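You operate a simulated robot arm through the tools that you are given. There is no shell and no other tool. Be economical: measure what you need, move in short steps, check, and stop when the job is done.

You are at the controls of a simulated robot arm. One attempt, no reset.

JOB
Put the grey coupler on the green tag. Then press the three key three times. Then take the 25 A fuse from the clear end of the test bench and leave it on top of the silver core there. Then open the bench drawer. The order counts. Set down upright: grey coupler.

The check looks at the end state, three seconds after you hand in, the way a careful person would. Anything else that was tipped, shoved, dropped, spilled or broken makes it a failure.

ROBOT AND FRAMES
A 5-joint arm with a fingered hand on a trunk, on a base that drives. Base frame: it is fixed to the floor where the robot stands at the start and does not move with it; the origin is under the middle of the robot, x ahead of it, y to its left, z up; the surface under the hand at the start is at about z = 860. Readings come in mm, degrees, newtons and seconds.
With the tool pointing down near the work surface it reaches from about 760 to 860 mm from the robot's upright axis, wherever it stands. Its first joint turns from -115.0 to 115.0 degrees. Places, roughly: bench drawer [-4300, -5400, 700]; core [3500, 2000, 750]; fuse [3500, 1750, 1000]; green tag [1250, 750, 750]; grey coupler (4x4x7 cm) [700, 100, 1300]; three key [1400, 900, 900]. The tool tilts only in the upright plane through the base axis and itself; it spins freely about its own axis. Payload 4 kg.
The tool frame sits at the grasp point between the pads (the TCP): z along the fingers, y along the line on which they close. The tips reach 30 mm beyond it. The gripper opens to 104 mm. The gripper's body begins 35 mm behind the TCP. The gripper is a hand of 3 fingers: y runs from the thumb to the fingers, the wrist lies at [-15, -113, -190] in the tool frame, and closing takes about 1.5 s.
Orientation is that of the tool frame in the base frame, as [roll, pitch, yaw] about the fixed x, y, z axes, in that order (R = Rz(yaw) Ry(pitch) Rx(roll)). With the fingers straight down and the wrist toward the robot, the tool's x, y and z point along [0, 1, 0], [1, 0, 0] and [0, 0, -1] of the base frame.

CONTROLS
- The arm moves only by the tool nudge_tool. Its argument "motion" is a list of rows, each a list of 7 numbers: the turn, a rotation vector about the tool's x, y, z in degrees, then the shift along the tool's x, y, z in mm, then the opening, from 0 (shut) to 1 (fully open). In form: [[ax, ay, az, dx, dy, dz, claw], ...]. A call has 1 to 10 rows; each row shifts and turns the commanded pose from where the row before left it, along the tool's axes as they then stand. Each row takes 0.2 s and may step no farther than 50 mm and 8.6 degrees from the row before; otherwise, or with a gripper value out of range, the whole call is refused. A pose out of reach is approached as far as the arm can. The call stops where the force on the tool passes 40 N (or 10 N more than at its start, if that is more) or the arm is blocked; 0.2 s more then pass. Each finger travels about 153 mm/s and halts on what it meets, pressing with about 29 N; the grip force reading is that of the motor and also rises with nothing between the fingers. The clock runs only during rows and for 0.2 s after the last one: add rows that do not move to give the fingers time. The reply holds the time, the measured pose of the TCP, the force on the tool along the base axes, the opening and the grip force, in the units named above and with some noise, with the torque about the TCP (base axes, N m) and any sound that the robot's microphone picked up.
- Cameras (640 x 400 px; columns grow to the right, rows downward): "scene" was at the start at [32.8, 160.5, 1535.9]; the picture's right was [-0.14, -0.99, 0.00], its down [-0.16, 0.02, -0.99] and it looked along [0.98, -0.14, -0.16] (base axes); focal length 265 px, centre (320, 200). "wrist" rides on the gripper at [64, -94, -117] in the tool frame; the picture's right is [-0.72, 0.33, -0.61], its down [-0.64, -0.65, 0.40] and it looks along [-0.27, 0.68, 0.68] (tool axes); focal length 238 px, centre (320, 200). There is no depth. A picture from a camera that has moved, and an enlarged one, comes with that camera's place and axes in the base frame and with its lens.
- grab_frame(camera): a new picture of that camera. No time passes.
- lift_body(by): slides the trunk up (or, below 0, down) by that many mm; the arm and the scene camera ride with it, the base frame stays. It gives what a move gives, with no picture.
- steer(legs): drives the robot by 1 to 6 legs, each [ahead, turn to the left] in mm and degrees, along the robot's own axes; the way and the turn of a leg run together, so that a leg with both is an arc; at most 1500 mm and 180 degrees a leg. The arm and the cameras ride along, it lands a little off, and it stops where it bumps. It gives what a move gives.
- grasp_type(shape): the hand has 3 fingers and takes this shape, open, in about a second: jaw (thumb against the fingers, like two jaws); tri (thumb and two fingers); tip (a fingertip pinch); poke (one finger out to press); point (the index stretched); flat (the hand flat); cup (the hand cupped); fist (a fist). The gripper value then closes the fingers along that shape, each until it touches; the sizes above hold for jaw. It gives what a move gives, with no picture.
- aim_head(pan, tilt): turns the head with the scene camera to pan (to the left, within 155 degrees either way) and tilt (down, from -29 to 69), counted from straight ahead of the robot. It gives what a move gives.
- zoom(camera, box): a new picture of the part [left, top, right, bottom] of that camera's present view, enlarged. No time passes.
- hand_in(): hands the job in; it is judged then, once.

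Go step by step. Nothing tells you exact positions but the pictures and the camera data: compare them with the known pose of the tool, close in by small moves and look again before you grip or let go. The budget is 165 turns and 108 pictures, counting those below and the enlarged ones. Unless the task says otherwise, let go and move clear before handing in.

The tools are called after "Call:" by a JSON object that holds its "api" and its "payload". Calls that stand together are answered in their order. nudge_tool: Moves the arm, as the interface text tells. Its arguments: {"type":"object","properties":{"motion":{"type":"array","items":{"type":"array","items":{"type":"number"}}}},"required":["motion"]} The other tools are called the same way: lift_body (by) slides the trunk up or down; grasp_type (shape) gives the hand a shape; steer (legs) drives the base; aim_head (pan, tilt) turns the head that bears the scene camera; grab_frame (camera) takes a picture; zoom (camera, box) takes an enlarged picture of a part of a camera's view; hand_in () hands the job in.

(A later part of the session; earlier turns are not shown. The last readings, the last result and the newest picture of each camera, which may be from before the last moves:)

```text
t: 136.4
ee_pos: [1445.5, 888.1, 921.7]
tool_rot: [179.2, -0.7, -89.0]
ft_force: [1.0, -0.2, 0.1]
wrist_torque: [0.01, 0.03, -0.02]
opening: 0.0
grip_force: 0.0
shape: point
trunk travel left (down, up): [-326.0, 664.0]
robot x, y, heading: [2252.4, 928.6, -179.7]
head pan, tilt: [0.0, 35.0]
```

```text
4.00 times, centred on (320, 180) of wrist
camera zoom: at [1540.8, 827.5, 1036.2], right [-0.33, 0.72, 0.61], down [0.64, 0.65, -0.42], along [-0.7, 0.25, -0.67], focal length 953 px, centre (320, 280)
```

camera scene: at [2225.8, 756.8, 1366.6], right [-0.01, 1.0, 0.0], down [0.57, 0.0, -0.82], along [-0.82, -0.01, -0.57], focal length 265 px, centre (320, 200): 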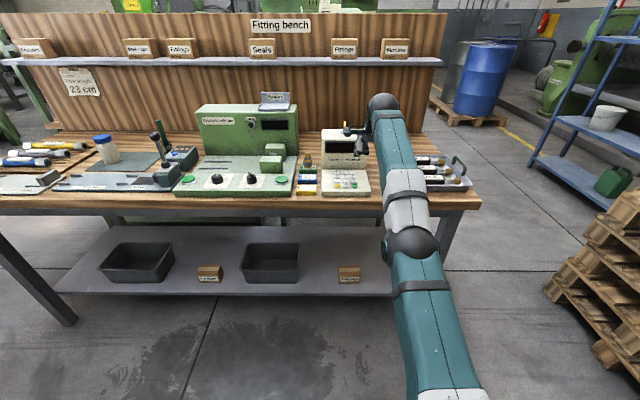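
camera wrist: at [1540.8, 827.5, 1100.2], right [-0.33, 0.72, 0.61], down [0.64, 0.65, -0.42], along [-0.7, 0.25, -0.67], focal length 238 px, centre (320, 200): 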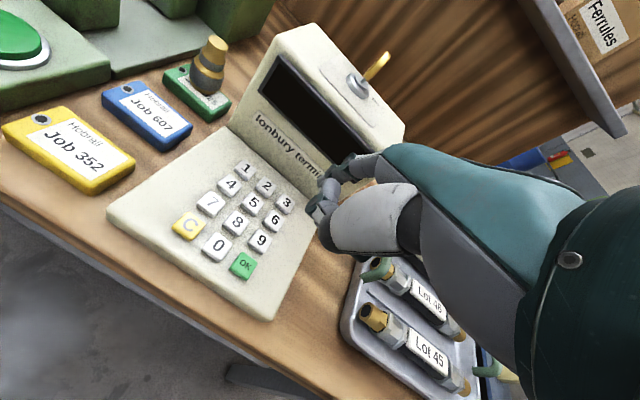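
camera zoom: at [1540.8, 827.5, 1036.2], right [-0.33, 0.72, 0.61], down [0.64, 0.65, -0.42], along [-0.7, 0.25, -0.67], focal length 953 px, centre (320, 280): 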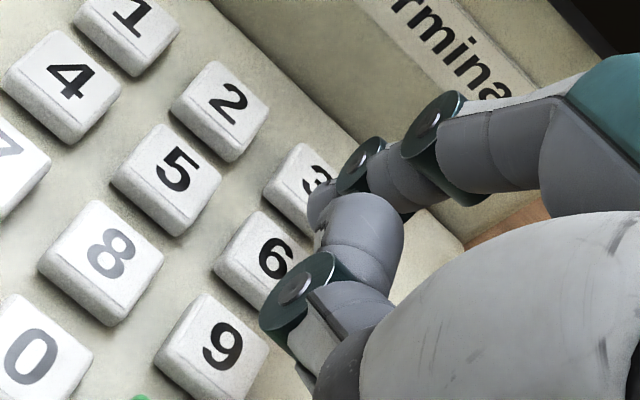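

The tip is ~5 mm off toward +x/+y. Raise a little, correct, and recheck.

Call:
{"api": "lift_body", "payload": {"by": 12}}

Call:
{"api": "nudge_tool", "payload": {"motion": [[0, 0, 0, 4, 5, 10, 1], [0, 0, 0, 0, 0, 0, 1]]}}

Call:
{"api": "zoom", "payload": {"camera": "wrist", "box": [240, 130, 400, 230]}}

```text
t: 137.0
ee_pos: [1446.1, 888.0, 932.3]
tool_rot: [179.3, -0.7, -89.0]
ft_force: [-0.5, -0.3, 0.7]
wrist_torque: [0.0, 0.0, 0.04]
opening: 0.2
grip_force: 0.0
shape: point
trunk travel left (down, up): [-338.0, 652.0]
robot x, y, heading: [2250.6, 928.6, -179.4]
head pan, tilt: [0.0, 35.0]
```

```text
t: 137.6
ee_pos: [1440.5, 883.1, 922.7]
tool_rot: [179.3, -0.9, -88.9]
ft_force: [0.5, 0.2, -0.4]
wrist_torque: [-0.02, 0.01, 0.02]
opening: 0.0
grip_force: 0.0
shape: point
trunk travel left (down, up): [-338.0, 652.0]
robot x, y, heading: [2250.5, 927.7, -179.3]
head pan, tilt: [0.0, 35.0]
```

```text
4.00 times, centred on (320, 180) of wrist
camera zoom: at [1536.3, 823.7, 1038.2], right [-0.33, 0.72, 0.61], down [0.64, 0.65, -0.42], along [-0.7, 0.24, -0.67], focal length 953 px, centre (320, 280)
```

zoom: 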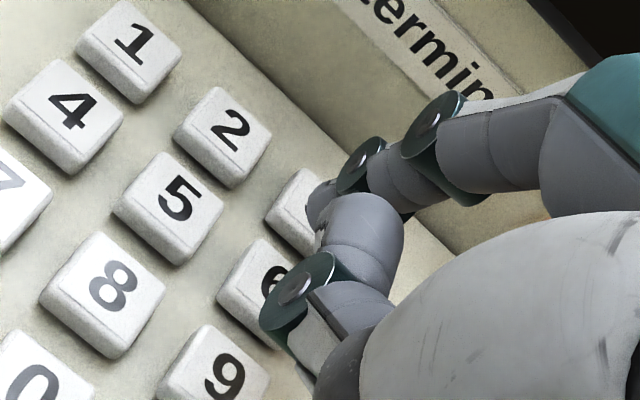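

Now centred over key 3. Press down in small steps.

Call:
{"api": "lift_body", "payload": {"by": -4}}

Call:
{"api": "lift_body", "payload": {"by": -3}}

Call:
{"api": "lift_body", "payload": {"by": -3}}

```text
t: 138.1
ee_pos: [1441.7, 883.3, 918.2]
tool_rot: [179.3, -0.9, -88.8]
ft_force: [0.1, 0.5, 0.1]
wrist_torque: [0.04, 0.0, -0.01]
opening: 0.0
grip_force: 0.0
shape: point
trunk travel left (down, up): [-334.0, 656.0]
robot x, y, heading: [2254.3, 929.3, -179.6]
head pan, tilt: [0.0, 35.0]
```

```text
t: 138.7
ee_pos: [1441.2, 882.8, 916.3]
tool_rot: [179.3, -0.9, -89.0]
ft_force: [-0.5, -0.5, -0.1]
wrist_torque: [-0.01, 0.01, 0.02]
opening: 0.0
grip_force: 0.1
shape: point
trunk travel left (down, up): [-331.0, 659.0]
robot x, y, heading: [2253.0, 930.5, -179.4]
head pan, tilt: [0.0, 35.0]
```

```text
t: 139.2
ee_pos: [1440.6, 884.0, 912.7]
tool_rot: [179.3, -1.0, -88.9]
ft_force: [-0.2, 0.8, -0.2]
wrist_torque: [0.02, 0.02, 0.01]
opening: 0.0
grip_force: 0.1
shape: point
trunk travel left (down, up): [-328.0, 662.0]
robot x, y, heading: [2247.8, 930.6, -179.5]
head pan, tilt: [0.0, 35.0]
```

Call:
{"api": "lift_body", "payload": {"by": -3}}

Call:
{"api": "lift_body", "payload": {"by": -2}}

Call:
{"api": "zoom", "payload": {"camera": "wrist", "box": [270, 150, 366, 210]}}

```text
t: 139.7
ee_pos: [1440.2, 884.8, 908.9]
tool_rot: [179.3, -1.0, -88.9]
ft_force: [0.5, 0.2, 0.2]
wrist_torque: [-0.03, 0.02, 0.01]
opening: 0.0
grip_force: 0.0
shape: point
trunk travel left (down, up): [-325.0, 665.0]
robot x, y, heading: [2252.0, 925.8, -179.5]
head pan, tilt: [0.0, 35.0]
```

```text
t: 140.2
ee_pos: [1439.5, 884.0, 907.9]
tool_rot: [179.3, -1.0, -88.9]
ft_force: [0.0, -0.2, 1.0]
wrist_torque: [-0.02, 0.06, 0.05]
opening: 0.0
grip_force: 0.1
shape: point
trunk travel left (down, up): [-323.0, 667.0]
robot x, y, heading: [2251.1, 931.1, -179.8]
head pan, tilt: [0.0, 35.0]
```

```text
6.67 times, centred on (318, 180) of wrist
camera zoom: at [1536.4, 823.8, 1023.4], right [-0.33, 0.72, 0.61], down [0.63, 0.65, -0.42], along [-0.7, 0.24, -0.67], focal length 1589 px, centre (333, 333)
```

zoom: 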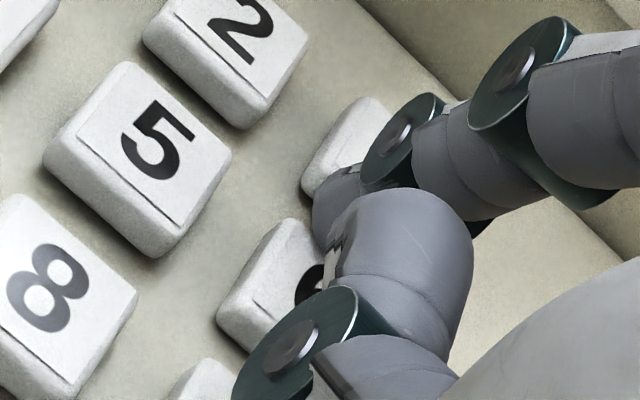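

Contact begins, but the tip is ~5 mm toward the robot-side edge of key 3. Lift, shift 5 mm, and recheck.

Call:
{"api": "lift_body", "payload": {"by": 14}}

Call:
{"api": "nudge_tool", "payload": {"motion": [[0, 0, 0, -1, 5, 10, 1], [0, 0, 0, 0, 0, 0, 1]]}}

Call:
{"api": "lift_body", "payload": {"by": -2}}

Call:
{"api": "zoom", "payload": {"camera": "wrist", "box": [270, 150, 366, 210]}}

```text
t: 140.8
ee_pos: [1440.1, 883.8, 922.2]
tool_rot: [179.3, -0.8, -88.9]
ft_force: [0.0, 0.0, -0.4]
wrist_torque: [0.0, 0.04, -0.01]
opening: 0.0
grip_force: 0.0
shape: point
trunk travel left (down, up): [-337.0, 653.0]
robot x, y, heading: [2250.3, 932.7, -179.3]
head pan, tilt: [0.0, 35.0]
```

```text
t: 141.4
ee_pos: [1436.6, 884.6, 911.6]
tool_rot: [179.3, -0.8, -88.9]
ft_force: [0.0, -0.3, -1.0]
wrist_torque: [0.0, 0.01, -0.01]
opening: 0.1
grip_force: 0.0
shape: point
trunk travel left (down, up): [-337.0, 653.0]
robot x, y, heading: [2250.6, 933.5, -179.7]
head pan, tilt: [0.0, 35.0]
```

```text
t: 142.0
ee_pos: [1435.9, 884.9, 908.9]
tool_rot: [179.3, -0.7, -88.8]
ft_force: [-0.1, 0.1, 0.4]
wrist_torque: [-0.01, 0.02, 0.01]
opening: 0.0
grip_force: 0.1
shape: point
trunk travel left (down, up): [-335.0, 655.0]
robot x, y, heading: [2249.7, 928.3, -179.6]
head pan, tilt: [0.0, 35.0]
```

```text
6.67 times, centred on (318, 180) of wrist
camera zoom: at [1531.4, 824.4, 1025.3], right [-0.33, 0.72, 0.61], down [0.64, 0.65, -0.42], along [-0.7, 0.25, -0.67], focal length 1589 px, centre (333, 333)
```

zoom: 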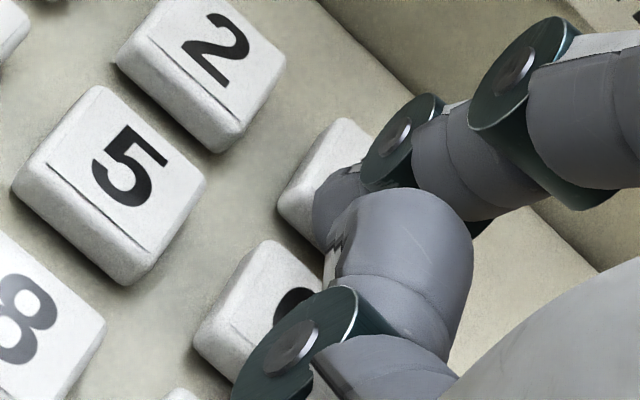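

Well centred now. Press: lower until force and/or sound.

Call:
{"api": "lift_body", "payload": {"by": -3}}

Call:
{"api": "lift_body", "payload": {"by": -2}}

```text
t: 142.5
ee_pos: [1436.5, 884.8, 907.1]
tool_rot: [179.3, -0.7, -88.8]
ft_force: [1.1, 0.2, 0.8]
wrist_torque: [-0.03, 0.01, 0.03]
opening: 0.0
grip_force: 0.0
shape: point
trunk travel left (down, up): [-332.0, 658.0]
robot x, y, heading: [2250.6, 932.1, -179.6]
head pan, tilt: [0.0, 35.0]
heard: click
```

```text
t: 143.0
ee_pos: [1435.8, 884.8, 906.6]
tool_rot: [179.1, -0.8, -88.9]
ft_force: [0.7, 0.5, 1.5]
wrist_torque: [-0.01, 0.11, -0.01]
opening: 0.0
grip_force: 0.1
shape: point
trunk travel left (down, up): [-330.0, 660.0]
robot x, y, heading: [2249.5, 933.6, -179.4]
head pan, tilt: [0.0, 35.0]
```

A click: one press. Raise, then check the display once.

Call:
{"api": "lift_body", "payload": {"by": 8}}

Call:
{"api": "zoom", "payload": {"camera": "scene", "box": [310, 110, 390, 180]}}

Call:
{"api": "lift_body", "payload": {"by": -8}}

```text
t: 143.6
ee_pos: [1436.7, 884.2, 912.2]
tool_rot: [179.4, -0.9, -88.9]
ft_force: [-0.3, 1.2, -0.4]
wrist_torque: [-0.03, -0.03, -0.02]
opening: 0.2
grip_force: 0.1
shape: point
trunk travel left (down, up): [-338.0, 652.0]
robot x, y, heading: [2256.3, 927.1, -179.6]
head pan, tilt: [0.0, 35.0]
```

```text
5.71 times, centred on (350, 145) of scene
camera zoom: at [2225.6, 756.8, 1314.5], right [-0.01, 1.0, 0.0], down [0.57, 0.0, -0.82], along [-0.82, -0.01, -0.57], focal length 1512 px, centre (149, 514)
```

zoom: 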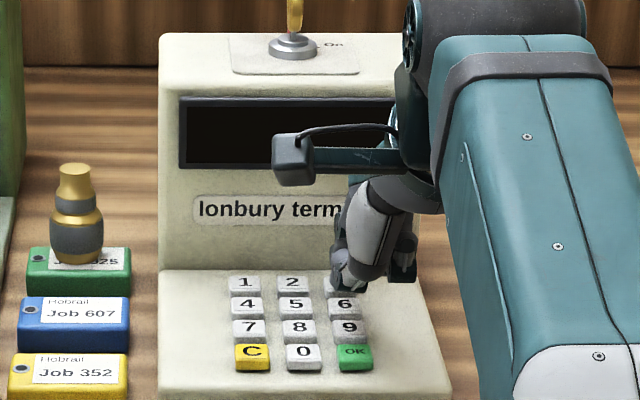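

```text
t: 144.1
ee_pos: [1435.1, 885.3, 905.0]
tool_rot: [179.2, -0.8, -88.9]
ft_force: [0.5, 0.5, 1.8]
wrist_torque: [-0.03, 0.1, 0.02]
opening: 0.0
grip_force: 0.1
shape: point
trunk travel left (down, up): [-330.0, 660.0]
robot x, y, heading: [2252.9, 930.9, -179.5]
head pan, tilt: [0.0, 35.0]
heard: click
```

Second click. Third press.

Call:
{"api": "lift_body", "payload": {"by": 8}}

Call:
{"api": "lift_body", "payload": {"by": -8}}

```text
t: 144.7
ee_pos: [1434.8, 884.5, 911.7]
tool_rot: [179.2, -0.8, -88.9]
ft_force: [0.4, -0.4, 0.2]
wrist_torque: [0.03, -0.01, -0.04]
opening: 0.0
grip_force: 0.1
shape: point
trunk travel left (down, up): [-338.0, 652.0]
robot x, y, heading: [2253.1, 930.2, -179.7]
head pan, tilt: [0.0, 35.0]
```

```text
t: 145.3
ee_pos: [1435.5, 884.1, 904.7]
tool_rot: [179.2, -0.8, -88.9]
ft_force: [0.1, 0.1, 1.6]
wrist_torque: [-0.04, 0.09, -0.02]
opening: 0.0
grip_force: 0.1
shape: point
trunk travel left (down, up): [-330.0, 660.0]
robot x, y, heading: [2252.1, 925.7, -179.6]
head pan, tilt: [0.0, 35.0]
heard: click
```

Three clicks. Raise the hand, turn toward the test bench, and look.

Call:
{"api": "lift_body", "payload": {"by": 400}}

Call:
{"api": "steer", "payload": {"legs": [[0, -180]]}}

Call:
{"api": "aim_head", "payload": {"pan": 40, "tilt": 25}}

Call:
{"api": "grab_frame", "payload": {"camera": "scene"}}

```text
t: 149.1
ee_pos: [1435.1, 883.7, 1305.6]
tool_rot: [179.3, -0.8, -88.9]
ft_force: [-0.1, -0.4, 0.1]
wrist_torque: [0.0, 0.0, 0.0]
opening: 0.0
grip_force: 0.0
shape: point
trunk travel left (down, up): [-730.0, 260.0]
robot x, y, heading: [2253.0, 931.9, -179.4]
head pan, tilt: [0.0, 35.0]
```

```text
t: 156.8
ee_pos: [3067.4, 977.2, 1304.6]
tool_rot: [179.3, -0.8, 91.3]
ft_force: [0.1, 0.0, 0.5]
wrist_torque: [0.0, -0.01, -0.03]
opening: 0.3
grip_force: 0.0
shape: point
trunk travel left (down, up): [-730.0, 260.0]
robot x, y, heading: [2252.4, 930.7, 0.6]
head pan, tilt: [0.0, 35.0]
```

```text
t: 157.9
ee_pos: [3067.8, 978.0, 1304.8]
tool_rot: [179.3, -0.8, 91.2]
ft_force: [-0.3, -0.1, 0.1]
wrist_torque: [0.03, 0.04, 0.01]
opening: 0.0
grip_force: 0.1
shape: point
trunk travel left (down, up): [-730.0, 260.0]
robot x, y, heading: [2251.4, 930.3, 0.7]
head pan, tilt: [40.0, 25.0]
```

```text
30 pictures are left
camera scene: at [2261.2, 1162.3, 1722.3], right [0.65, -0.76, 0.0], down [-0.32, -0.27, -0.91], along [0.69, 0.59, -0.42], focal length 265 px, centre (320, 200)
```

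scene: 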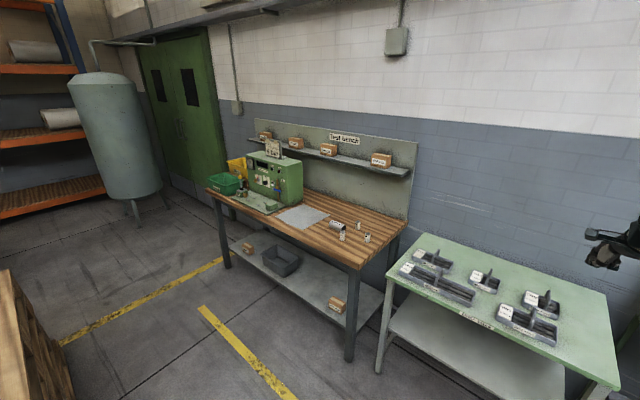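

Call:
{"api": "zoom", "payload": {"camera": "scene", "box": [230, 150, 406, 260]}}

```text
3.64 times, centred on (318, 205) of scene
camera zoom: at [2261.2, 1162.3, 1722.3], right [0.65, -0.76, 0.0], down [-0.32, -0.27, -0.91], along [0.69, 0.59, -0.42], focal length 962 px, centre (327, 182)
```

zoom: 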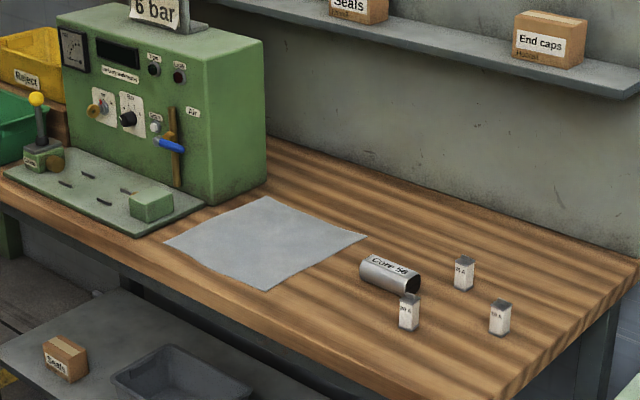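

The fuses and core (lying cylinder "Core 56") are at the right end of the test bench, about x 3300–3450, y 1770–2000. Raise high and drive there.

Call:
{"api": "lift_body", "payload": {"by": 255}}

Call:
{"api": "steer", "payload": {"legs": [[0, 69], [970, 0], [0, -69.5]]}}

Call:
{"api": "aim_head", "payload": {"pan": 0, "tilt": 50}}

Call:
{"api": "grab_frame", "payload": {"camera": "scene"}}

```text
t: 160.5
ee_pos: [3067.5, 977.1, 1560.5]
tool_rot: [179.3, -0.8, 91.2]
ft_force: [0.0, 0.0, 0.4]
wrist_torque: [-0.01, -0.01, -0.01]
opening: 0.0
grip_force: 0.1
shape: point
trunk travel left (down, up): [-985.0, 5.0]
robot x, y, heading: [2249.4, 931.2, 0.6]
head pan, tilt: [40.0, 25.0]
```

```text
t: 171.7
ee_pos: [3397.9, 1885.2, 1558.7]
tool_rot: [179.3, -0.8, 90.6]
ft_force: [-0.2, 0.5, 0.4]
wrist_torque: [0.01, -0.01, -0.02]
opening: 0.0
grip_force: 0.1
shape: point
trunk travel left (down, up): [-985.0, 5.0]
robot x, y, heading: [2582.7, 1847.1, -0.3]
head pan, tilt: [40.0, 25.0]
```

```text
t: 172.8
ee_pos: [3398.6, 1884.8, 1560.7]
tool_rot: [179.3, -0.9, 90.5]
ft_force: [0.6, 0.0, 1.0]
wrist_torque: [0.02, -0.03, -0.02]
opening: 0.1
grip_force: 0.1
shape: point
trunk travel left (down, up): [-985.0, 5.0]
robot x, y, heading: [2583.7, 1847.1, -0.1]
head pan, tilt: [0.0, 50.0]
```

```text
28 pictures are left
camera scene: at [2599.9, 2019.0, 1939.8], right [0.0, -1.0, 0.0], down [-0.77, 0.0, -0.64], along [0.64, 0.0, -0.77], focal length 265 px, centre (320, 200)
```

scene: 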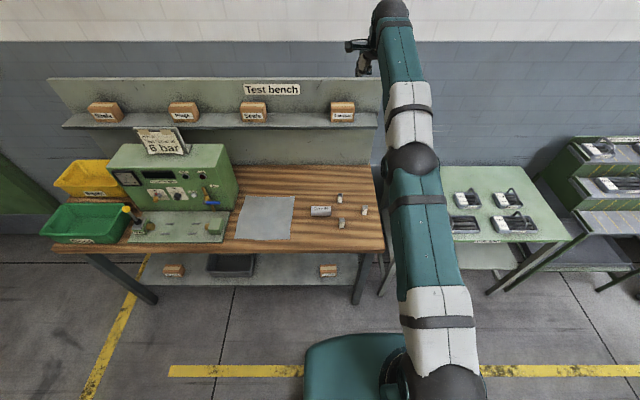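

Call:
{"api": "grasp_type", "payload": {"shape": "jaw"}}

Call:
{"api": "zoom", "payload": {"camera": "scene", "box": [296, 180, 392, 240]}}

Call:
{"api": "grab_frame", "payload": {"camera": "wrist"}}

```text
t: 173.7
ee_pos: [3398.9, 1884.1, 1559.3]
tool_rot: [179.3, -0.8, 90.6]
ft_force: [-0.8, -0.2, -0.1]
wrist_torque: [-0.02, 0.05, -0.01]
opening: 103.6
grip_force: 0.0
shape: jaw
trunk travel left (down, up): [-985.0, 5.0]
robot x, y, heading: [2581.2, 1848.2, 0.2]
head pan, tilt: [0.0, 50.0]
```

```text
6.67 times, centred on (344, 210) of scene
camera zoom: at [2599.8, 2019.0, 1939.8], right [0.0, -1.0, 0.0], down [-0.77, 0.0, -0.64], along [0.64, 0.0, -0.77], focal length 1764 px, centre (160, 133)
```

zoom: 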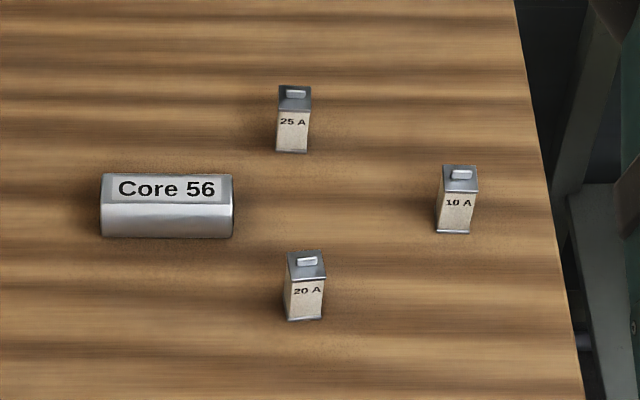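

```text
26 pictures are left
camera wrist: at [3300.5, 1946.0, 1675.3], right [0.33, -0.72, 0.61], down [-0.64, -0.64, -0.42], along [0.7, -0.25, -0.67], focal length 238 px, centre (320, 200)
```

wrist: 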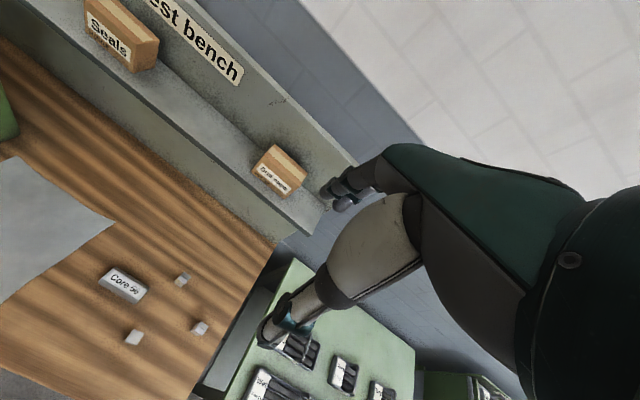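

The 25 A fuse is the far one at about (3504, 1913), bench z≈843; Core 56 is a flat-topped bar at about (3426, 2013). Move above the 25 A fuse.

Call:
{"api": "steer", "payload": {"legs": [[105, 0], [0, 2]]}}

Call:
{"api": "lift_body", "payload": {"by": -400}}

Call:
{"api": "lift_body", "payload": {"by": -140}}

Call:
{"api": "grab_frame", "payload": {"camera": "wrist"}}

Call:
{"api": "zoom", "payload": {"camera": "scene", "box": [290, 70, 410, 160]}}

```text
t: 175.2
ee_pos: [3501.0, 1911.7, 1559.9]
tool_rot: [179.2, -0.9, 92.7]
ft_force: [0.3, 0.5, -0.7]
wrist_torque: [0.01, 0.02, -0.01]
opening: 103.8
grip_force: 0.0
shape: jaw
trunk travel left (down, up): [-985.0, 5.0]
robot x, y, heading: [2686.0, 1848.4, 2.1]
head pan, tilt: [0.0, 50.0]
```

```text
t: 179.0
ee_pos: [3500.5, 1913.3, 1160.8]
tool_rot: [179.3, -0.9, 92.8]
ft_force: [0.4, 0.7, -0.4]
wrist_torque: [-0.01, -0.02, 0.01]
opening: 103.8
grip_force: 0.0
shape: jaw
trunk travel left (down, up): [-585.0, 405.0]
robot x, y, heading: [2688.7, 1848.3, 2.1]
head pan, tilt: [0.0, 50.0]
```

```text
t: 180.7
ee_pos: [3501.3, 1912.1, 1019.6]
tool_rot: [179.2, -0.9, 92.7]
ft_force: [0.0, -0.5, -0.4]
wrist_torque: [0.03, 0.01, 0.01]
opening: 103.7
grip_force: 0.2
shape: jaw
trunk travel left (down, up): [-445.0, 545.0]
robot x, y, heading: [2686.8, 1848.0, 1.9]
head pan, tilt: [0.0, 50.0]
```

```text
25 pictures are left
camera wrist: at [3401.5, 1971.1, 1135.5], right [0.35, -0.71, 0.61], down [-0.62, -0.66, -0.42], along [0.7, -0.23, -0.67], focal length 238 px, centre (320, 200)
```

wrist: 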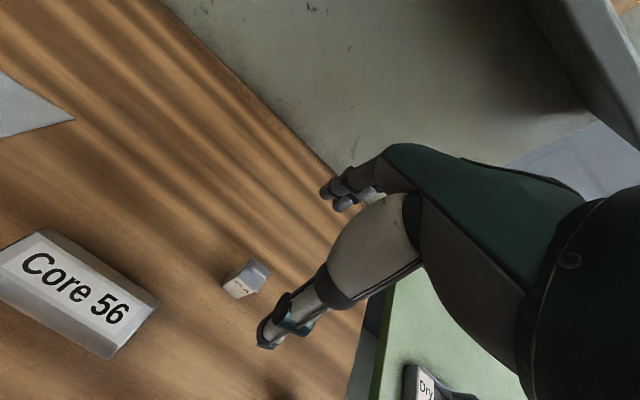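

```text
4.44 times, centred on (350, 115) of scene
camera zoom: at [2698.6, 2019.4, 1399.8], right [0.04, -1.0, 0.0], down [-0.77, -0.03, -0.64], along [0.64, 0.02, -0.77], focal length 1176 px, centre (187, 578)
```

zoom: 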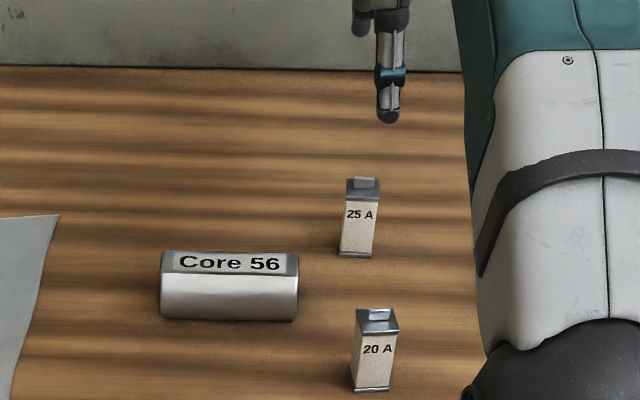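

Fuse top is at (3505, 1912, 899), bench ≈848. Shift 4 mm forward and lower.

Call:
{"api": "nudge_tool", "payload": {"motion": [[0, 0, 0, 0, 4, 8, 1], [0, 0, 0, 0, 0, 0, 1]]}}

Call:
{"api": "lift_body", "payload": {"by": -95}}

Call:
{"api": "grab_frame", "payload": {"camera": "wrist"}}

```text
t: 181.3
ee_pos: [3504.7, 1912.6, 1012.0]
tool_rot: [179.2, -0.8, 92.7]
ft_force: [-0.9, -0.1, 0.2]
wrist_torque: [0.0, -0.02, -0.04]
opening: 103.6
grip_force: 0.0
shape: jaw
trunk travel left (down, up): [-445.0, 545.0]
robot x, y, heading: [2686.5, 1845.5, 1.8]
head pan, tilt: [0.0, 50.0]
```

```text
t: 182.6
ee_pos: [3505.5, 1914.1, 917.0]
tool_rot: [179.1, -0.8, 92.7]
ft_force: [-0.3, 0.6, -0.7]
wrist_torque: [-0.01, -0.02, 0.02]
opening: 104.1
grip_force: 0.2
shape: jaw
trunk travel left (down, up): [-350.0, 640.0]
robot x, y, heading: [2688.5, 1849.1, 2.1]
head pan, tilt: [0.0, 50.0]
```

```text
23 pictures are left
camera wrist: at [3405.0, 1971.5, 1032.2], right [0.35, -0.71, 0.61], down [-0.62, -0.66, -0.42], along [0.7, -0.23, -0.67], focal length 238 px, centre (320, 200)
```

wrist: 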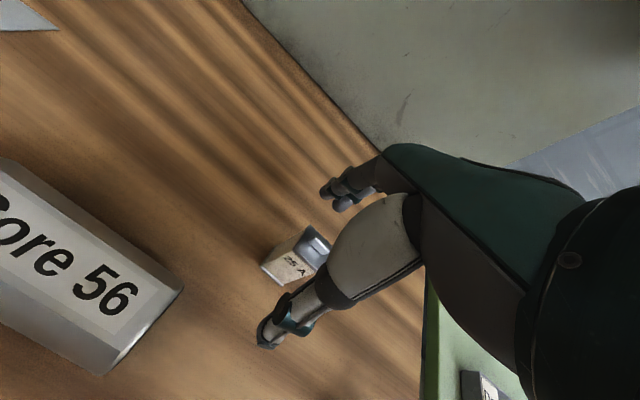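

Aligned. Lower 33 mm and close.

Call:
{"api": "lift_body", "payload": {"by": -33}}

Call:
{"api": "nudge_tool", "payload": {"motion": [[0, 0, 0, 0, 0, 0, 0.7], [0, 0, 0, 0, 0, 0, 0.5], [0, 0, 0, 0, 0, 0, 0.35], [0, 0, 0, 0, 0, 0, 0.2], [0, 0, 0, 0, 0, 0, 0.1], [0, 0, 0, 0, 0, 0, 0.1], [0, 0, 0, 0, 0, 0, 0.1]]}}

Call:
{"api": "lift_body", "payload": {"by": 80}}

Call:
{"api": "grab_frame", "payload": {"camera": "wrist"}}

```text
t: 183.4
ee_pos: [3504.7, 1914.4, 883.7]
tool_rot: [179.2, -0.8, 92.8]
ft_force: [0.1, 0.8, -0.4]
wrist_torque: [0.0, 0.0, 0.02]
opening: 103.5
grip_force: 0.1
shape: jaw
trunk travel left (down, up): [-317.0, 673.0]
robot x, y, heading: [2684.9, 1844.7, 2.3]
head pan, tilt: [0.0, 50.0]
```

```text
t: 185.0
ee_pos: [3505.2, 1913.7, 882.8]
tool_rot: [179.3, -0.8, 92.7]
ft_force: [0.4, -0.5, 0.9]
wrist_torque: [-0.04, 0.0, 0.03]
opening: 20.2
grip_force: 28.7
shape: jaw
trunk travel left (down, up): [-317.0, 673.0]
robot x, y, heading: [2688.2, 1843.1, 1.9]
head pan, tilt: [0.0, 50.0]
```

```text
t: 186.2
ee_pos: [3505.3, 1914.9, 962.9]
tool_rot: [179.3, -0.8, 92.7]
ft_force: [-0.7, -0.3, -0.8]
wrist_torque: [-0.02, -0.02, 0.01]
opening: 20.2
grip_force: 29.2
shape: jaw
trunk travel left (down, up): [-397.0, 593.0]
robot x, y, heading: [2686.5, 1849.7, 1.9]
head pan, tilt: [0.0, 50.0]
```

```text
22 pictures are left
camera wrist: at [3405.2, 1971.6, 1078.8], right [0.35, -0.71, 0.61], down [-0.62, -0.66, -0.42], along [0.7, -0.23, -0.67], focal length 238 px, centre (320, 200)
```

wrist: 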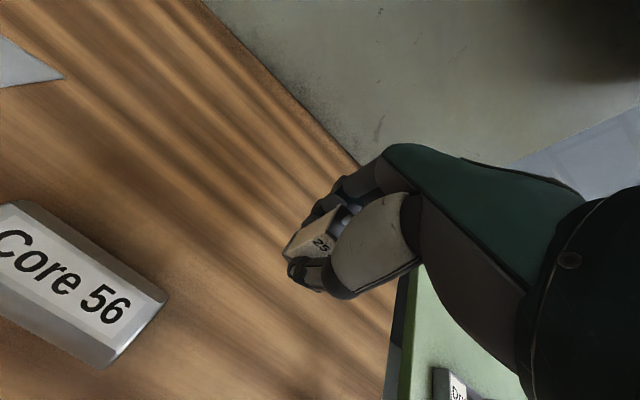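

Fuse held. Core's top centre is at about (3428, 2014, 888). Turn 7.8° left and back 61 mm to bring the fuse above it.

Call:
{"api": "lift_body", "payload": {"by": 50}}

Call:
{"api": "steer", "payload": {"legs": [[0, 7.8], [-61.5, 0]]}}

Call:
{"api": "zoom", "payload": {"camera": "scene", "box": [270, 60, 430, 180]}}

Call:
{"api": "grab_frame", "payload": {"camera": "wrist"}}

```text
t: 187.1
ee_pos: [3505.3, 1913.7, 1014.0]
tool_rot: [179.2, -0.8, 92.7]
ft_force: [-0.4, 0.4, -0.9]
wrist_torque: [-0.02, -0.02, 0.02]
opening: 20.2
grip_force: 28.9
shape: jaw
trunk travel left (down, up): [-447.0, 543.0]
robot x, y, heading: [2684.5, 1846.1, 2.1]
head pan, tilt: [0.0, 50.0]
```

```text
t: 188.7
ee_pos: [3426.2, 2013.8, 1013.6]
tool_rot: [179.2, -0.9, 100.5]
ft_force: [-1.0, -1.1, -1.0]
wrist_torque: [0.02, 0.0, 0.0]
opening: 20.1
grip_force: 29.3
shape: jaw
trunk travel left (down, up): [-447.0, 543.0]
robot x, y, heading: [2627.1, 1834.9, 9.8]
head pan, tilt: [0.0, 50.0]
```

```text
3.33 times, centred on (350, 120) of scene
camera zoom: at [2613.9, 2008.7, 1401.8], right [0.17, -0.99, 0.0], down [-0.75, -0.13, -0.64], along [0.63, 0.11, -0.77], focal length 882 px, centre (220, 467)
```

zoom: 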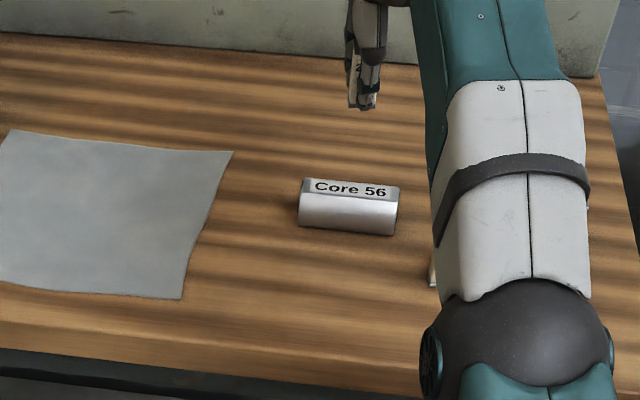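

```text
20 pictures are left
camera wrist: at [3320.3, 2057.8, 1129.5], right [0.45, -0.66, 0.61], down [-0.52, -0.74, -0.42], along [0.73, -0.13, -0.67], focal length 238 px, centre (320, 200)
```

wrist: 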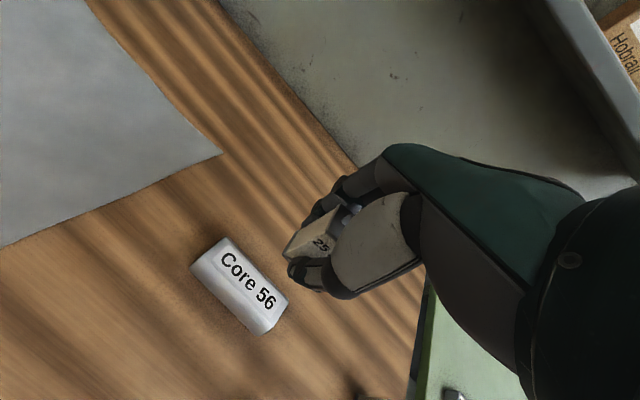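

Both cameras agree: core top centre (3421, 2013, 888). Shift back 5 mm and lower to just above.

Call:
{"api": "nudge_tool", "payload": {"motion": [[0, 0, 0, 0, -5, -10, 0.1], [0, 0, 0, 0, 0, 0, 0.1]]}}

Call:
{"api": "lift_body", "payload": {"by": -90}}

Call:
{"api": "zoom", "payload": {"camera": "wrist", "box": [210, 160, 402, 280]}}

Call:
{"api": "zoom", "payload": {"camera": "scene", "box": [300, 60, 396, 120]}}

```text
t: 189.3
ee_pos: [3423.0, 2013.4, 1023.8]
tool_rot: [179.2, -0.7, 100.5]
ft_force: [0.7, -0.4, -0.9]
wrist_torque: [0.03, 0.01, -0.01]
opening: 19.9
grip_force: 28.9
shape: jaw
trunk travel left (down, up): [-447.0, 543.0]
robot x, y, heading: [2626.8, 1833.1, 9.9]
head pan, tilt: [0.0, 50.0]
```

```text
t: 190.5
ee_pos: [3422.9, 2013.8, 933.9]
tool_rot: [179.2, -1.0, 100.6]
ft_force: [-0.2, 0.1, -0.3]
wrist_torque: [0.01, -0.01, 0.0]
opening: 20.1
grip_force: 28.9
shape: jaw
trunk travel left (down, up): [-357.0, 633.0]
robot x, y, heading: [2629.1, 1834.9, 9.6]
head pan, tilt: [0.0, 50.0]
```

```text
3.33 times, centred on (306, 220) of wrist
camera zoom: at [3315.6, 2056.9, 1048.9], right [0.45, -0.66, 0.61], down [-0.52, -0.74, -0.42], along [0.73, -0.13, -0.67], focal length 794 px, centre (367, 133)
```

zoom: 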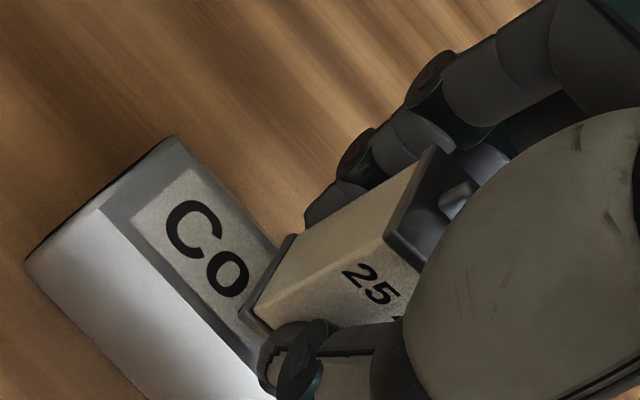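

```text
6.67 times, centred on (348, 90) of scene
camera zoom: at [2614.4, 2008.7, 1311.8], right [0.17, -0.99, 0.0], down [-0.75, -0.13, -0.64], along [0.63, 0.11, -0.77], focal length 1764 px, centre (133, 933)
```

zoom: 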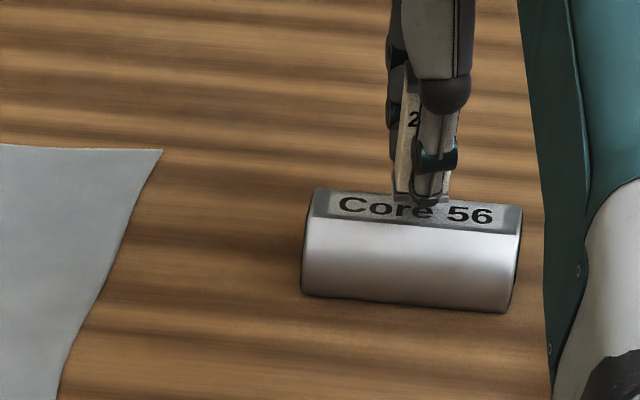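

Well placed above the flat top. Lower to contact.

Call:
{"api": "lift_body", "payload": {"by": -7}}

Call:
{"api": "lift_body", "payload": {"by": -3}}

```text
t: 191.1
ee_pos: [3422.0, 2012.8, 927.0]
tool_rot: [179.2, -0.9, 100.5]
ft_force: [-0.1, 1.0, -0.7]
wrist_torque: [-0.03, 0.0, 0.02]
opening: 20.3
grip_force: 29.7
shape: jaw
trunk travel left (down, up): [-350.0, 640.0]
robot x, y, heading: [2624.2, 1836.5, 9.6]
head pan, tilt: [0.0, 50.0]
```

```text
t: 191.6
ee_pos: [3421.4, 2012.1, 923.1]
tool_rot: [179.2, -0.7, 100.6]
ft_force: [0.0, -0.9, -0.3]
wrist_torque: [-0.01, 0.02, -0.01]
opening: 20.1
grip_force: 29.0
shape: jaw
trunk travel left (down, up): [-347.0, 643.0]
robot x, y, heading: [2625.1, 1835.2, 10.0]
head pan, tilt: [0.0, 50.0]
```

Call:
{"api": "lift_body", "payload": {"by": -2}}

Call:
{"api": "lift_body", "payload": {"by": -2}}

```text
t: 192.1
ee_pos: [3421.6, 2012.9, 921.7]
tool_rot: [179.1, -0.9, 100.5]
ft_force: [0.3, 0.1, 5.1]
wrist_torque: [0.01, -0.06, 0.0]
opening: 20.2
grip_force: 29.4
shape: jaw
trunk travel left (down, up): [-345.0, 645.0]
robot x, y, heading: [2628.0, 1835.6, 9.9]
head pan, tilt: [0.0, 50.0]
```

```text
t: 192.6
ee_pos: [3421.7, 2012.2, 923.0]
tool_rot: [179.0, -0.9, 100.6]
ft_force: [2.4, 0.4, 15.0]
wrist_torque: [0.01, -0.08, 0.0]
opening: 21.0
grip_force: 29.5
shape: jaw
trunk travel left (down, up): [-343.0, 647.0]
robot x, y, heading: [2623.3, 1837.5, 9.5]
head pan, tilt: [0.0, 50.0]
```

Firm contact; relieve and release.

Call:
{"api": "lift_body", "payload": {"by": 2}}

Call:
{"api": "nudge_tool", "payload": {"motion": [[0, 0, 0, 0, 0, 0, 0.22], [0, 0, 0, 0, 0, 0, 0.3], [0, 0, 0, 0, 0, 0, 0.45], [0, 0, 0, 0, 0, 0, 0.65], [0, 0, 0, 0, 0, 0, 0.85], [0, 0, 0, 0, 0, 0, 0.9], [0, 0, 0, 0, 0, 0, 0.9]]}}

Call:
{"api": "lift_body", "payload": {"by": 130}}

Call:
{"api": "zoom", "payload": {"camera": "scene", "box": [280, 60, 440, 180]}}

```text
t: 193.2
ee_pos: [3421.4, 2011.9, 921.8]
tool_rot: [179.3, -0.9, 100.5]
ft_force: [1.5, 0.7, 10.1]
wrist_torque: [0.0, -0.04, -0.01]
opening: 21.0
grip_force: 29.0
shape: jaw
trunk travel left (down, up): [-345.0, 645.0]
robot x, y, heading: [2624.5, 1837.4, 9.8]
head pan, tilt: [0.0, 50.0]
```

```text
t: 194.8
ee_pos: [3422.0, 2012.8, 921.4]
tool_rot: [179.2, -0.9, 100.5]
ft_force: [-0.1, 0.7, 0.7]
wrist_torque: [0.0, 0.06, -0.05]
opening: 93.5
grip_force: 0.2
shape: jaw
trunk travel left (down, up): [-345.0, 645.0]
robot x, y, heading: [2624.0, 1836.5, 9.9]
head pan, tilt: [0.0, 50.0]
```

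```text
t: 196.3
ee_pos: [3422.8, 2013.0, 1052.3]
tool_rot: [179.2, -0.8, 100.4]
ft_force: [0.0, -0.5, 0.2]
wrist_torque: [0.0, -0.02, 0.0]
opening: 93.5
grip_force: 0.1
shape: jaw
trunk travel left (down, up): [-475.0, 515.0]
robot x, y, heading: [2626.9, 1834.9, 9.8]
head pan, tilt: [0.0, 50.0]
```

```text
3.33 times, centred on (360, 120) of scene
camera zoom: at [2614.5, 2008.8, 1429.8], right [0.17, -0.99, 0.0], down [-0.75, -0.13, -0.64], along [0.63, 0.11, -0.77], focal length 882 px, centre (187, 467)
```

zoom: 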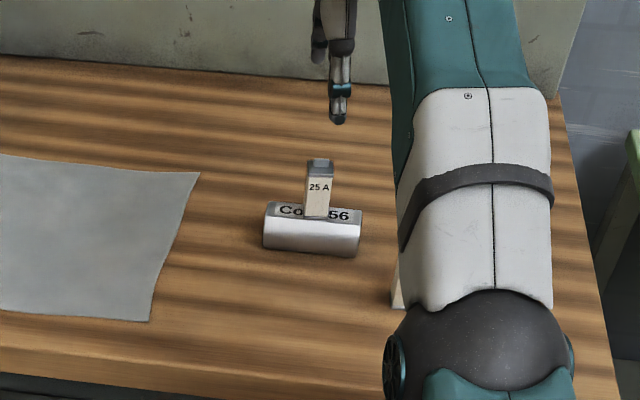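

The fuse stands on the core. Now raise the arm and drive back around toward the drawer bench far behind.

Call:
{"api": "lift_body", "payload": {"by": 400}}

Call:
{"api": "lift_body", "payload": {"by": 110}}

Call:
{"api": "steer", "payload": {"legs": [[-150, 0], [0, -99.8], [1500, 0], [1500, 0]]}}

```text
t: 200.2
ee_pos: [3422.0, 2014.0, 1451.4]
tool_rot: [179.2, -1.0, 100.5]
ft_force: [-0.4, -0.8, -0.2]
wrist_torque: [0.02, -0.03, 0.02]
opening: 93.2
grip_force: 0.0
shape: jaw
trunk travel left (down, up): [-875.0, 115.0]
robot x, y, heading: [2629.3, 1837.3, 9.7]
head pan, tilt: [0.0, 50.0]
```

```text
t: 201.6
ee_pos: [3421.8, 2012.7, 1561.7]
tool_rot: [179.2, -0.8, 100.5]
ft_force: [0.2, 0.7, 0.2]
wrist_torque: [0.01, -0.02, -0.03]
opening: 93.4
grip_force: 0.0
shape: jaw
trunk travel left (down, up): [-985.0, 5.0]
robot x, y, heading: [2625.3, 1834.6, 9.8]
head pan, tilt: [0.0, 50.0]
```

```text
t: 221.2
ee_pos: [2552.9, -2009.8, 1562.1]
tool_rot: [179.1, -0.8, 1.8]
ft_force: [-0.4, 0.2, -0.1]
wrist_torque: [0.02, -0.01, 0.01]
opening: 93.3
grip_force: 0.1
shape: jaw
trunk travel left (down, up): [-985.0, 5.0]
robot x, y, heading: [2499.9, -1197.9, -88.7]
head pan, tilt: [0.0, 50.0]
```

Now west through the gap.

Call:
{"api": "steer", "payload": {"legs": [[0, -91], [1400, 0], [1250, 0]]}}

Call:
{"api": "aim_head", "payload": {"pan": 35, "tilt": 20}}

Call:
{"api": "grab_frame", "payload": {"camera": "scene"}}

```text
t: 238.0
ee_pos: [-975.6, -1291.3, 1562.2]
tool_rot: [179.2, -0.8, -88.3]
ft_force: [0.0, 0.2, 0.5]
wrist_torque: [0.03, -0.01, 0.0]
opening: 93.7
grip_force: 0.1
shape: jaw
trunk travel left (down, up): [-985.0, 5.0]
robot x, y, heading: [-164.3, -1238.6, -178.8]
head pan, tilt: [0.0, 50.0]
```

```text
t: 239.0
ee_pos: [-975.2, -1288.6, 1561.9]
tool_rot: [179.2, -0.7, -88.4]
ft_force: [0.6, 0.6, 0.0]
wrist_torque: [-0.02, -0.01, 0.03]
opening: 93.6
grip_force: 0.1
shape: jaw
trunk travel left (down, up): [-985.0, 5.0]
robot x, y, heading: [-161.9, -1240.6, -178.9]
head pan, tilt: [35.0, 20.0]
```

```text
16 pictures are left
camera scene: at [-173.0, -1462.8, 1985.3], right [-0.59, 0.81, 0.0], down [0.28, 0.2, -0.94], along [-0.76, -0.55, -0.34], focal length 265 px, centre (320, 200)
```

scene: 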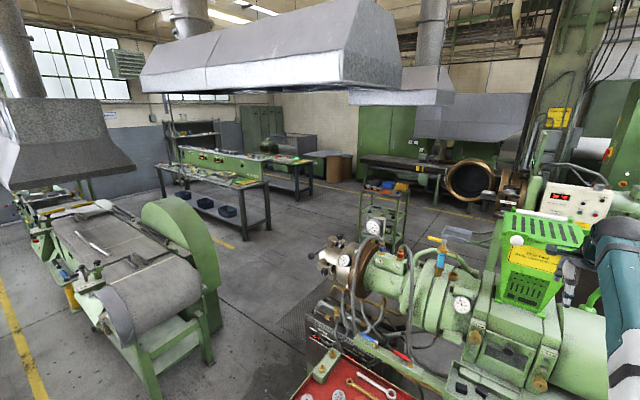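

I see two tables beyond; the drawer bench should be the one around pixel (285,170). Zoom.

Call:
{"api": "zoom", "payload": {"camera": "scene", "box": [150, 110, 410, 250]}}

```text
2.46 times, centred on (280, 180) of scene
camera zoom: at [-173.0, -1462.8, 1985.3], right [-0.59, 0.81, 0.0], down [0.28, 0.2, -0.94], along [-0.76, -0.55, -0.34], focal length 651 px, centre (418, 249)
```

zoom: 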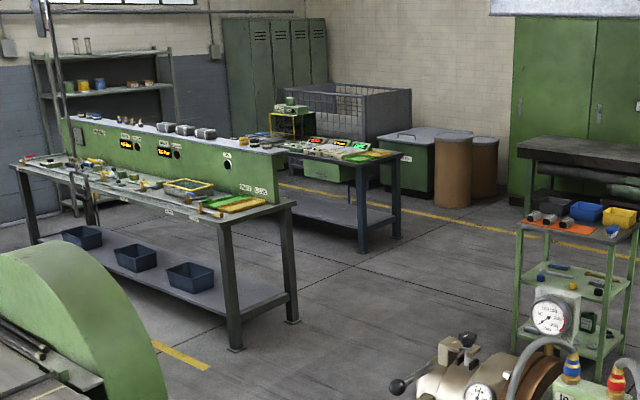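

The drawer is the green front under the second bench, facing +x at about (−4280, −5400). I'll drive through the gap between extruder and calender, lowering the trunk a bit to clear the hood.

Call:
{"api": "steer", "payload": {"legs": [[0, 84.5], [1183, 0]]}}

Call:
{"api": "lift_body", "payload": {"by": -200}}

Call:
{"api": "steer", "payload": {"legs": [[0, -70], [1038, 0]]}}

```text
t: 248.6
ee_pos: [-273.3, -3226.9, 1561.0]
tool_rot: [179.2, -0.8, -3.7]
ft_force: [-0.3, 0.6, -0.3]
wrist_torque: [-0.01, 0.01, 0.0]
opening: 93.7
grip_force: 0.1
shape: jaw
trunk travel left (down, up): [-985.0, 5.0]
robot x, y, heading: [-250.3, -2415.1, -94.5]
head pan, tilt: [35.0, 20.0]
```

```text
t: 250.8
ee_pos: [-273.2, -3226.8, 1361.7]
tool_rot: [179.3, -0.8, -3.7]
ft_force: [0.5, 0.0, -0.1]
wrist_torque: [0.02, -0.01, -0.02]
opening: 93.5
grip_force: 0.1
shape: jaw
trunk travel left (down, up): [-785.0, 205.0]
robot x, y, heading: [-249.6, -2412.4, -94.7]
head pan, tilt: [35.0, 20.0]
```

```text
t: 259.2
ee_pos: [-2025.7, -2932.6, 1361.0]
tool_rot: [179.3, -0.8, -74.2]
ft_force: [-1.1, 0.6, -0.6]
wrist_torque: [-0.01, -0.03, 0.01]
opening: 93.4
grip_force: 0.1
shape: jaw
trunk travel left (down, up): [-785.0, 205.0]
robot x, y, heading: [-1248.5, -2684.7, -164.6]
head pan, tilt: [35.0, 20.0]
```

Call:
{"api": "steer", "payload": {"legs": [[0, 17.4], [1300, 0], [1200, 0]]}}

Call:
{"api": "aim_head", "payload": {"pan": 15, "tilt": 35}}

Call:
{"api": "grab_frame", "payload": {"camera": "scene"}}

```text
t: 272.4
ee_pos: [-4002.1, -4517.3, 1360.9]
tool_rot: [179.1, -0.8, -56.2]
ft_force: [0.4, 0.0, 0.0]
wrist_torque: [-0.01, -0.01, 0.0]
opening: 93.6
grip_force: 0.0
shape: jaw
trunk travel left (down, up): [-785.0, 205.0]
robot x, y, heading: [-3344.0, -4041.4, -146.9]
head pan, tilt: [35.0, 20.0]
```

```text
t: 273.2
ee_pos: [-4003.3, -4518.7, 1362.2]
tool_rot: [179.2, -0.9, -56.1]
ft_force: [0.5, 0.8, 0.1]
wrist_torque: [0.01, -0.01, 0.02]
opening: 93.1
grip_force: 0.0
shape: jaw
trunk travel left (down, up): [-785.0, 205.0]
robot x, y, heading: [-3341.4, -4041.1, -146.7]
head pan, tilt: [15.0, 35.0]
```

```text
14 pictures are left
camera scene: at [-3255.4, -4218.4, 1761.6], right [-0.75, 0.67, 0.0], down [0.38, 0.43, -0.82], along [-0.55, -0.61, -0.57], focal length 265 px, centre (320, 200)
```

scene: 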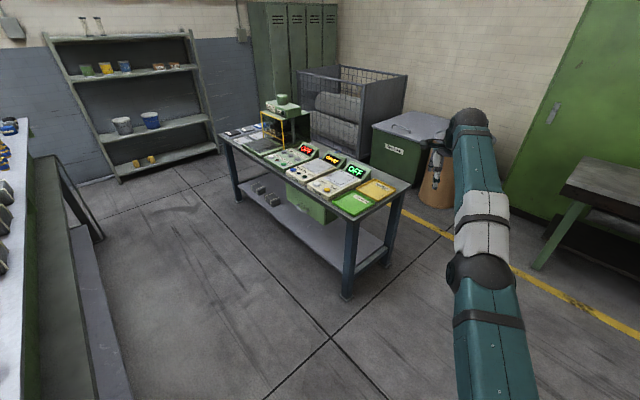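

Call:
{"api": "zoom", "payload": {"camera": "scene", "box": [250, 150, 394, 240]}}

```text
4.44 times, centred on (322, 195) of scene
camera zoom: at [-3255.4, -4218.4, 1761.6], right [-0.75, 0.67, 0.0], down [0.38, 0.43, -0.82], along [-0.55, -0.61, -0.57], focal length 1176 px, centre (311, 222)
```

zoom: 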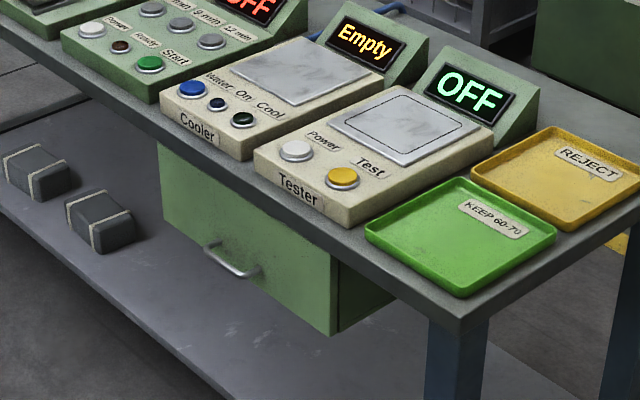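

The drawer has a small horizontal bow handle at about (−4160, −5415, 635). I'll tilt the hand forward to horizontal (fingers closing vertically) to grasp it. Tilt here in free space.

Call:
{"api": "nudge_tool", "payload": {"motion": [[-8.5, 0, 0, 0, 28, -16.7, 0.9], [-8.5, 0, 0, 0, 28, -16.7, 0.9], [-8.5, 0, 0, 0, 28, -16.7, 0.9], [-8.5, 0, 0, 0, 28, -16.7, 0.9], [-8.5, 0, 0, 0, 28, -16.7, 0.9], [0, 0, 0, 0, 0, 0, 0.9]]}}

```text
t: 274.6
ee_pos: [-4088.6, -4573.1, 1480.0]
tool_rot: [136.6, -1.0, -55.7]
ft_force: [0.9, -0.7, -0.6]
wrist_torque: [0.02, 0.04, 0.04]
opening: 93.4
grip_force: 0.0
shape: jaw
out of reach, approached as far as the arm can: row 4
trunk travel left (down, up): [-785.0, 205.0]
robot x, y, heading: [-3339.8, -4041.1, -146.8]
head pan, tilt: [15.0, 35.0]
```

Call:
{"api": "nudge_tool", "payload": {"motion": [[-8.5, 0, 0, 0, 28, -16.7, 0.9], [-8.5, 0, 0, 0, 28, -16.7, 0.9], [-8.5, 0, 0, 0, 28, -16.7, 0.9], [-8.5, 0, 0, 0, 28, -16.7, 0.9], [-8.5, 0, 0, 0, 28, -16.7, 0.9], [0, 0, 0, 0, 0, 0, 0.9]]}}

```text
t: 276.0
ee_pos: [-4084.4, -4557.7, 1634.3]
tool_rot: [94.2, -0.6, -55.6]
ft_force: [0.4, 0.0, 0.8]
wrist_torque: [-0.01, -0.01, 0.01]
opening: 93.9
grip_force: 0.0
shape: jaw
out of reach, approached as far as the arm can: row 2, 4
trunk travel left (down, up): [-785.0, 205.0]
robot x, y, heading: [-3338.6, -4040.0, -146.6]
head pan, tilt: [15.0, 35.0]
```

Hand is horizontal. Lower the arm along its arc (10 rows), still in free space.

Call:
{"api": "nudge_tool", "payload": {"motion": [[0, 0, 0, 0, -47, 0, 0.9], [0, 0, 0, 0, -47, 0, 0.9], [0, 0, 0, 0, -47, 0, 0.9], [0, 0, 0, 0, -47, 0, 0.9], [0, 0, 0, 0, -47, 0, 0.9], [0, 0, 0, 0, -47, 0, 0.9], [0, 0, 0, 0, -47, 0, 0.9], [0, 0, 0, 0, -47, 0, 0.9], [0, 0, 0, 0, -47, 0, 0.9], [0, 0, 0, 0, 0, 0, 0.9]]}}

Call:
{"api": "nudge_tool", "payload": {"motion": [[-2, 0, 0, 0, -40, -5, 0.9], [-2, 0, 0, 0, -40, -8, 0.9], [0, 0, 0, 0, -40, -12, 0.9], [0, 0, 0, 0, 0, 0, 0.9]]}}

```text
t: 278.2
ee_pos: [-4059.0, -4541.6, 1212.9]
tool_rot: [94.1, -0.5, -55.8]
ft_force: [-0.3, 1.0, -0.2]
wrist_torque: [-0.05, 0.01, -0.02]
opening: 93.4
grip_force: 0.0
shape: jaw
out of reach, approached as far as the arm can: row 3, 8
trunk travel left (down, up): [-785.0, 205.0]
robot x, y, heading: [-3343.3, -4041.1, -146.9]
head pan, tilt: [15.0, 35.0]
```

```text
t: 279.2
ee_pos: [-4033.9, -4525.9, 1094.6]
tool_rot: [90.1, -0.4, -55.5]
ft_force: [0.4, -0.8, 0.6]
wrist_torque: [0.01, -0.03, 0.04]
opening: 93.5
grip_force: 0.1
shape: jaw
trunk travel left (down, up): [-785.0, 205.0]
robot x, y, heading: [-3341.3, -4040.2, -146.5]
head pan, tilt: [15.0, 35.0]
```

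Position the base NE of the drawer, heading −135°, with the hand 130 mm short of the handle; then lower and look.

Call:
{"api": "steer", "payload": {"legs": [[0, 44], [681, 0], [0, -32.3]]}}

Call:
{"api": "lift_body", "payload": {"by": -300}}

Call:
{"api": "aim_head", "payload": {"pan": 5, "tilt": 45}}

Call:
{"api": "grab_frame", "payload": {"camera": "scene"}}

Call:
{"api": "grab_frame", "payload": {"camera": "wrist"}}

```text
t: 286.5
ee_pos: [-4078.4, -5313.6, 1094.0]
tool_rot: [90.2, -0.5, -44.2]
ft_force: [0.2, -0.4, -0.5]
wrist_torque: [0.02, 0.0, -0.01]
opening: 93.6
grip_force: 0.0
shape: jaw
trunk travel left (down, up): [-785.0, 205.0]
robot x, y, heading: [-3497.2, -4701.3, -135.5]
head pan, tilt: [15.0, 35.0]
```

```text
t: 289.5
ee_pos: [-4079.1, -5314.2, 794.6]
tool_rot: [90.2, -0.5, -44.1]
ft_force: [0.0, -0.2, 0.1]
wrist_torque: [-0.01, -0.02, 0.0]
opening: 93.4
grip_force: 0.1
shape: jaw
trunk travel left (down, up): [-485.0, 505.0]
robot x, y, heading: [-3500.0, -4698.6, -135.2]
head pan, tilt: [15.0, 35.0]
```

```text
t: 290.2
ee_pos: [-4078.0, -5315.2, 794.4]
tool_rot: [90.2, -0.4, -44.3]
ft_force: [-0.1, -0.2, 0.4]
wrist_torque: [0.03, 0.01, 0.01]
opening: 93.3
grip_force: 0.1
shape: jaw
trunk travel left (down, up): [-485.0, 505.0]
robot x, y, heading: [-3498.4, -4704.3, -135.3]
head pan, tilt: [5.0, 45.0]
```

```text
12 pictures are left
camera scene: at [-3383.9, -4843.2, 1446.8], right [-0.76, 0.65, 0.0], down [0.46, 0.54, -0.71], along [-0.46, -0.54, -0.71], focal length 265 px, centre (320, 200)
```

scene: 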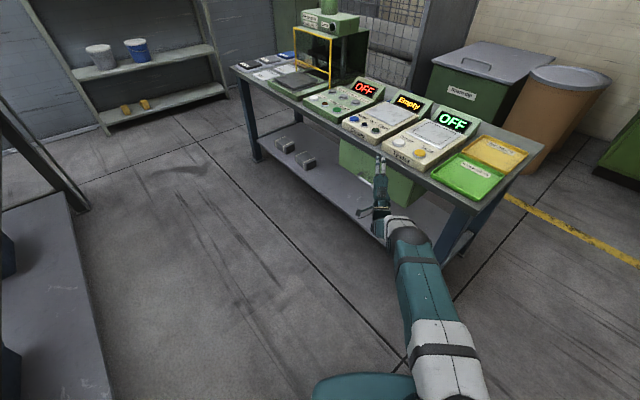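

```text
11 pictures are left
camera wrist: at [-3951.7, -5274.7, 700.0], right [-0.09, 0.94, 0.32], down [-0.74, 0.15, -0.66], along [-0.67, -0.3, 0.68], focal length 238 px, centre (320, 200)
```

wrist: 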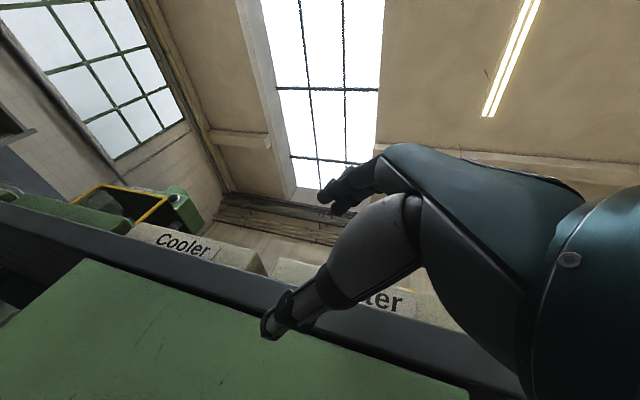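

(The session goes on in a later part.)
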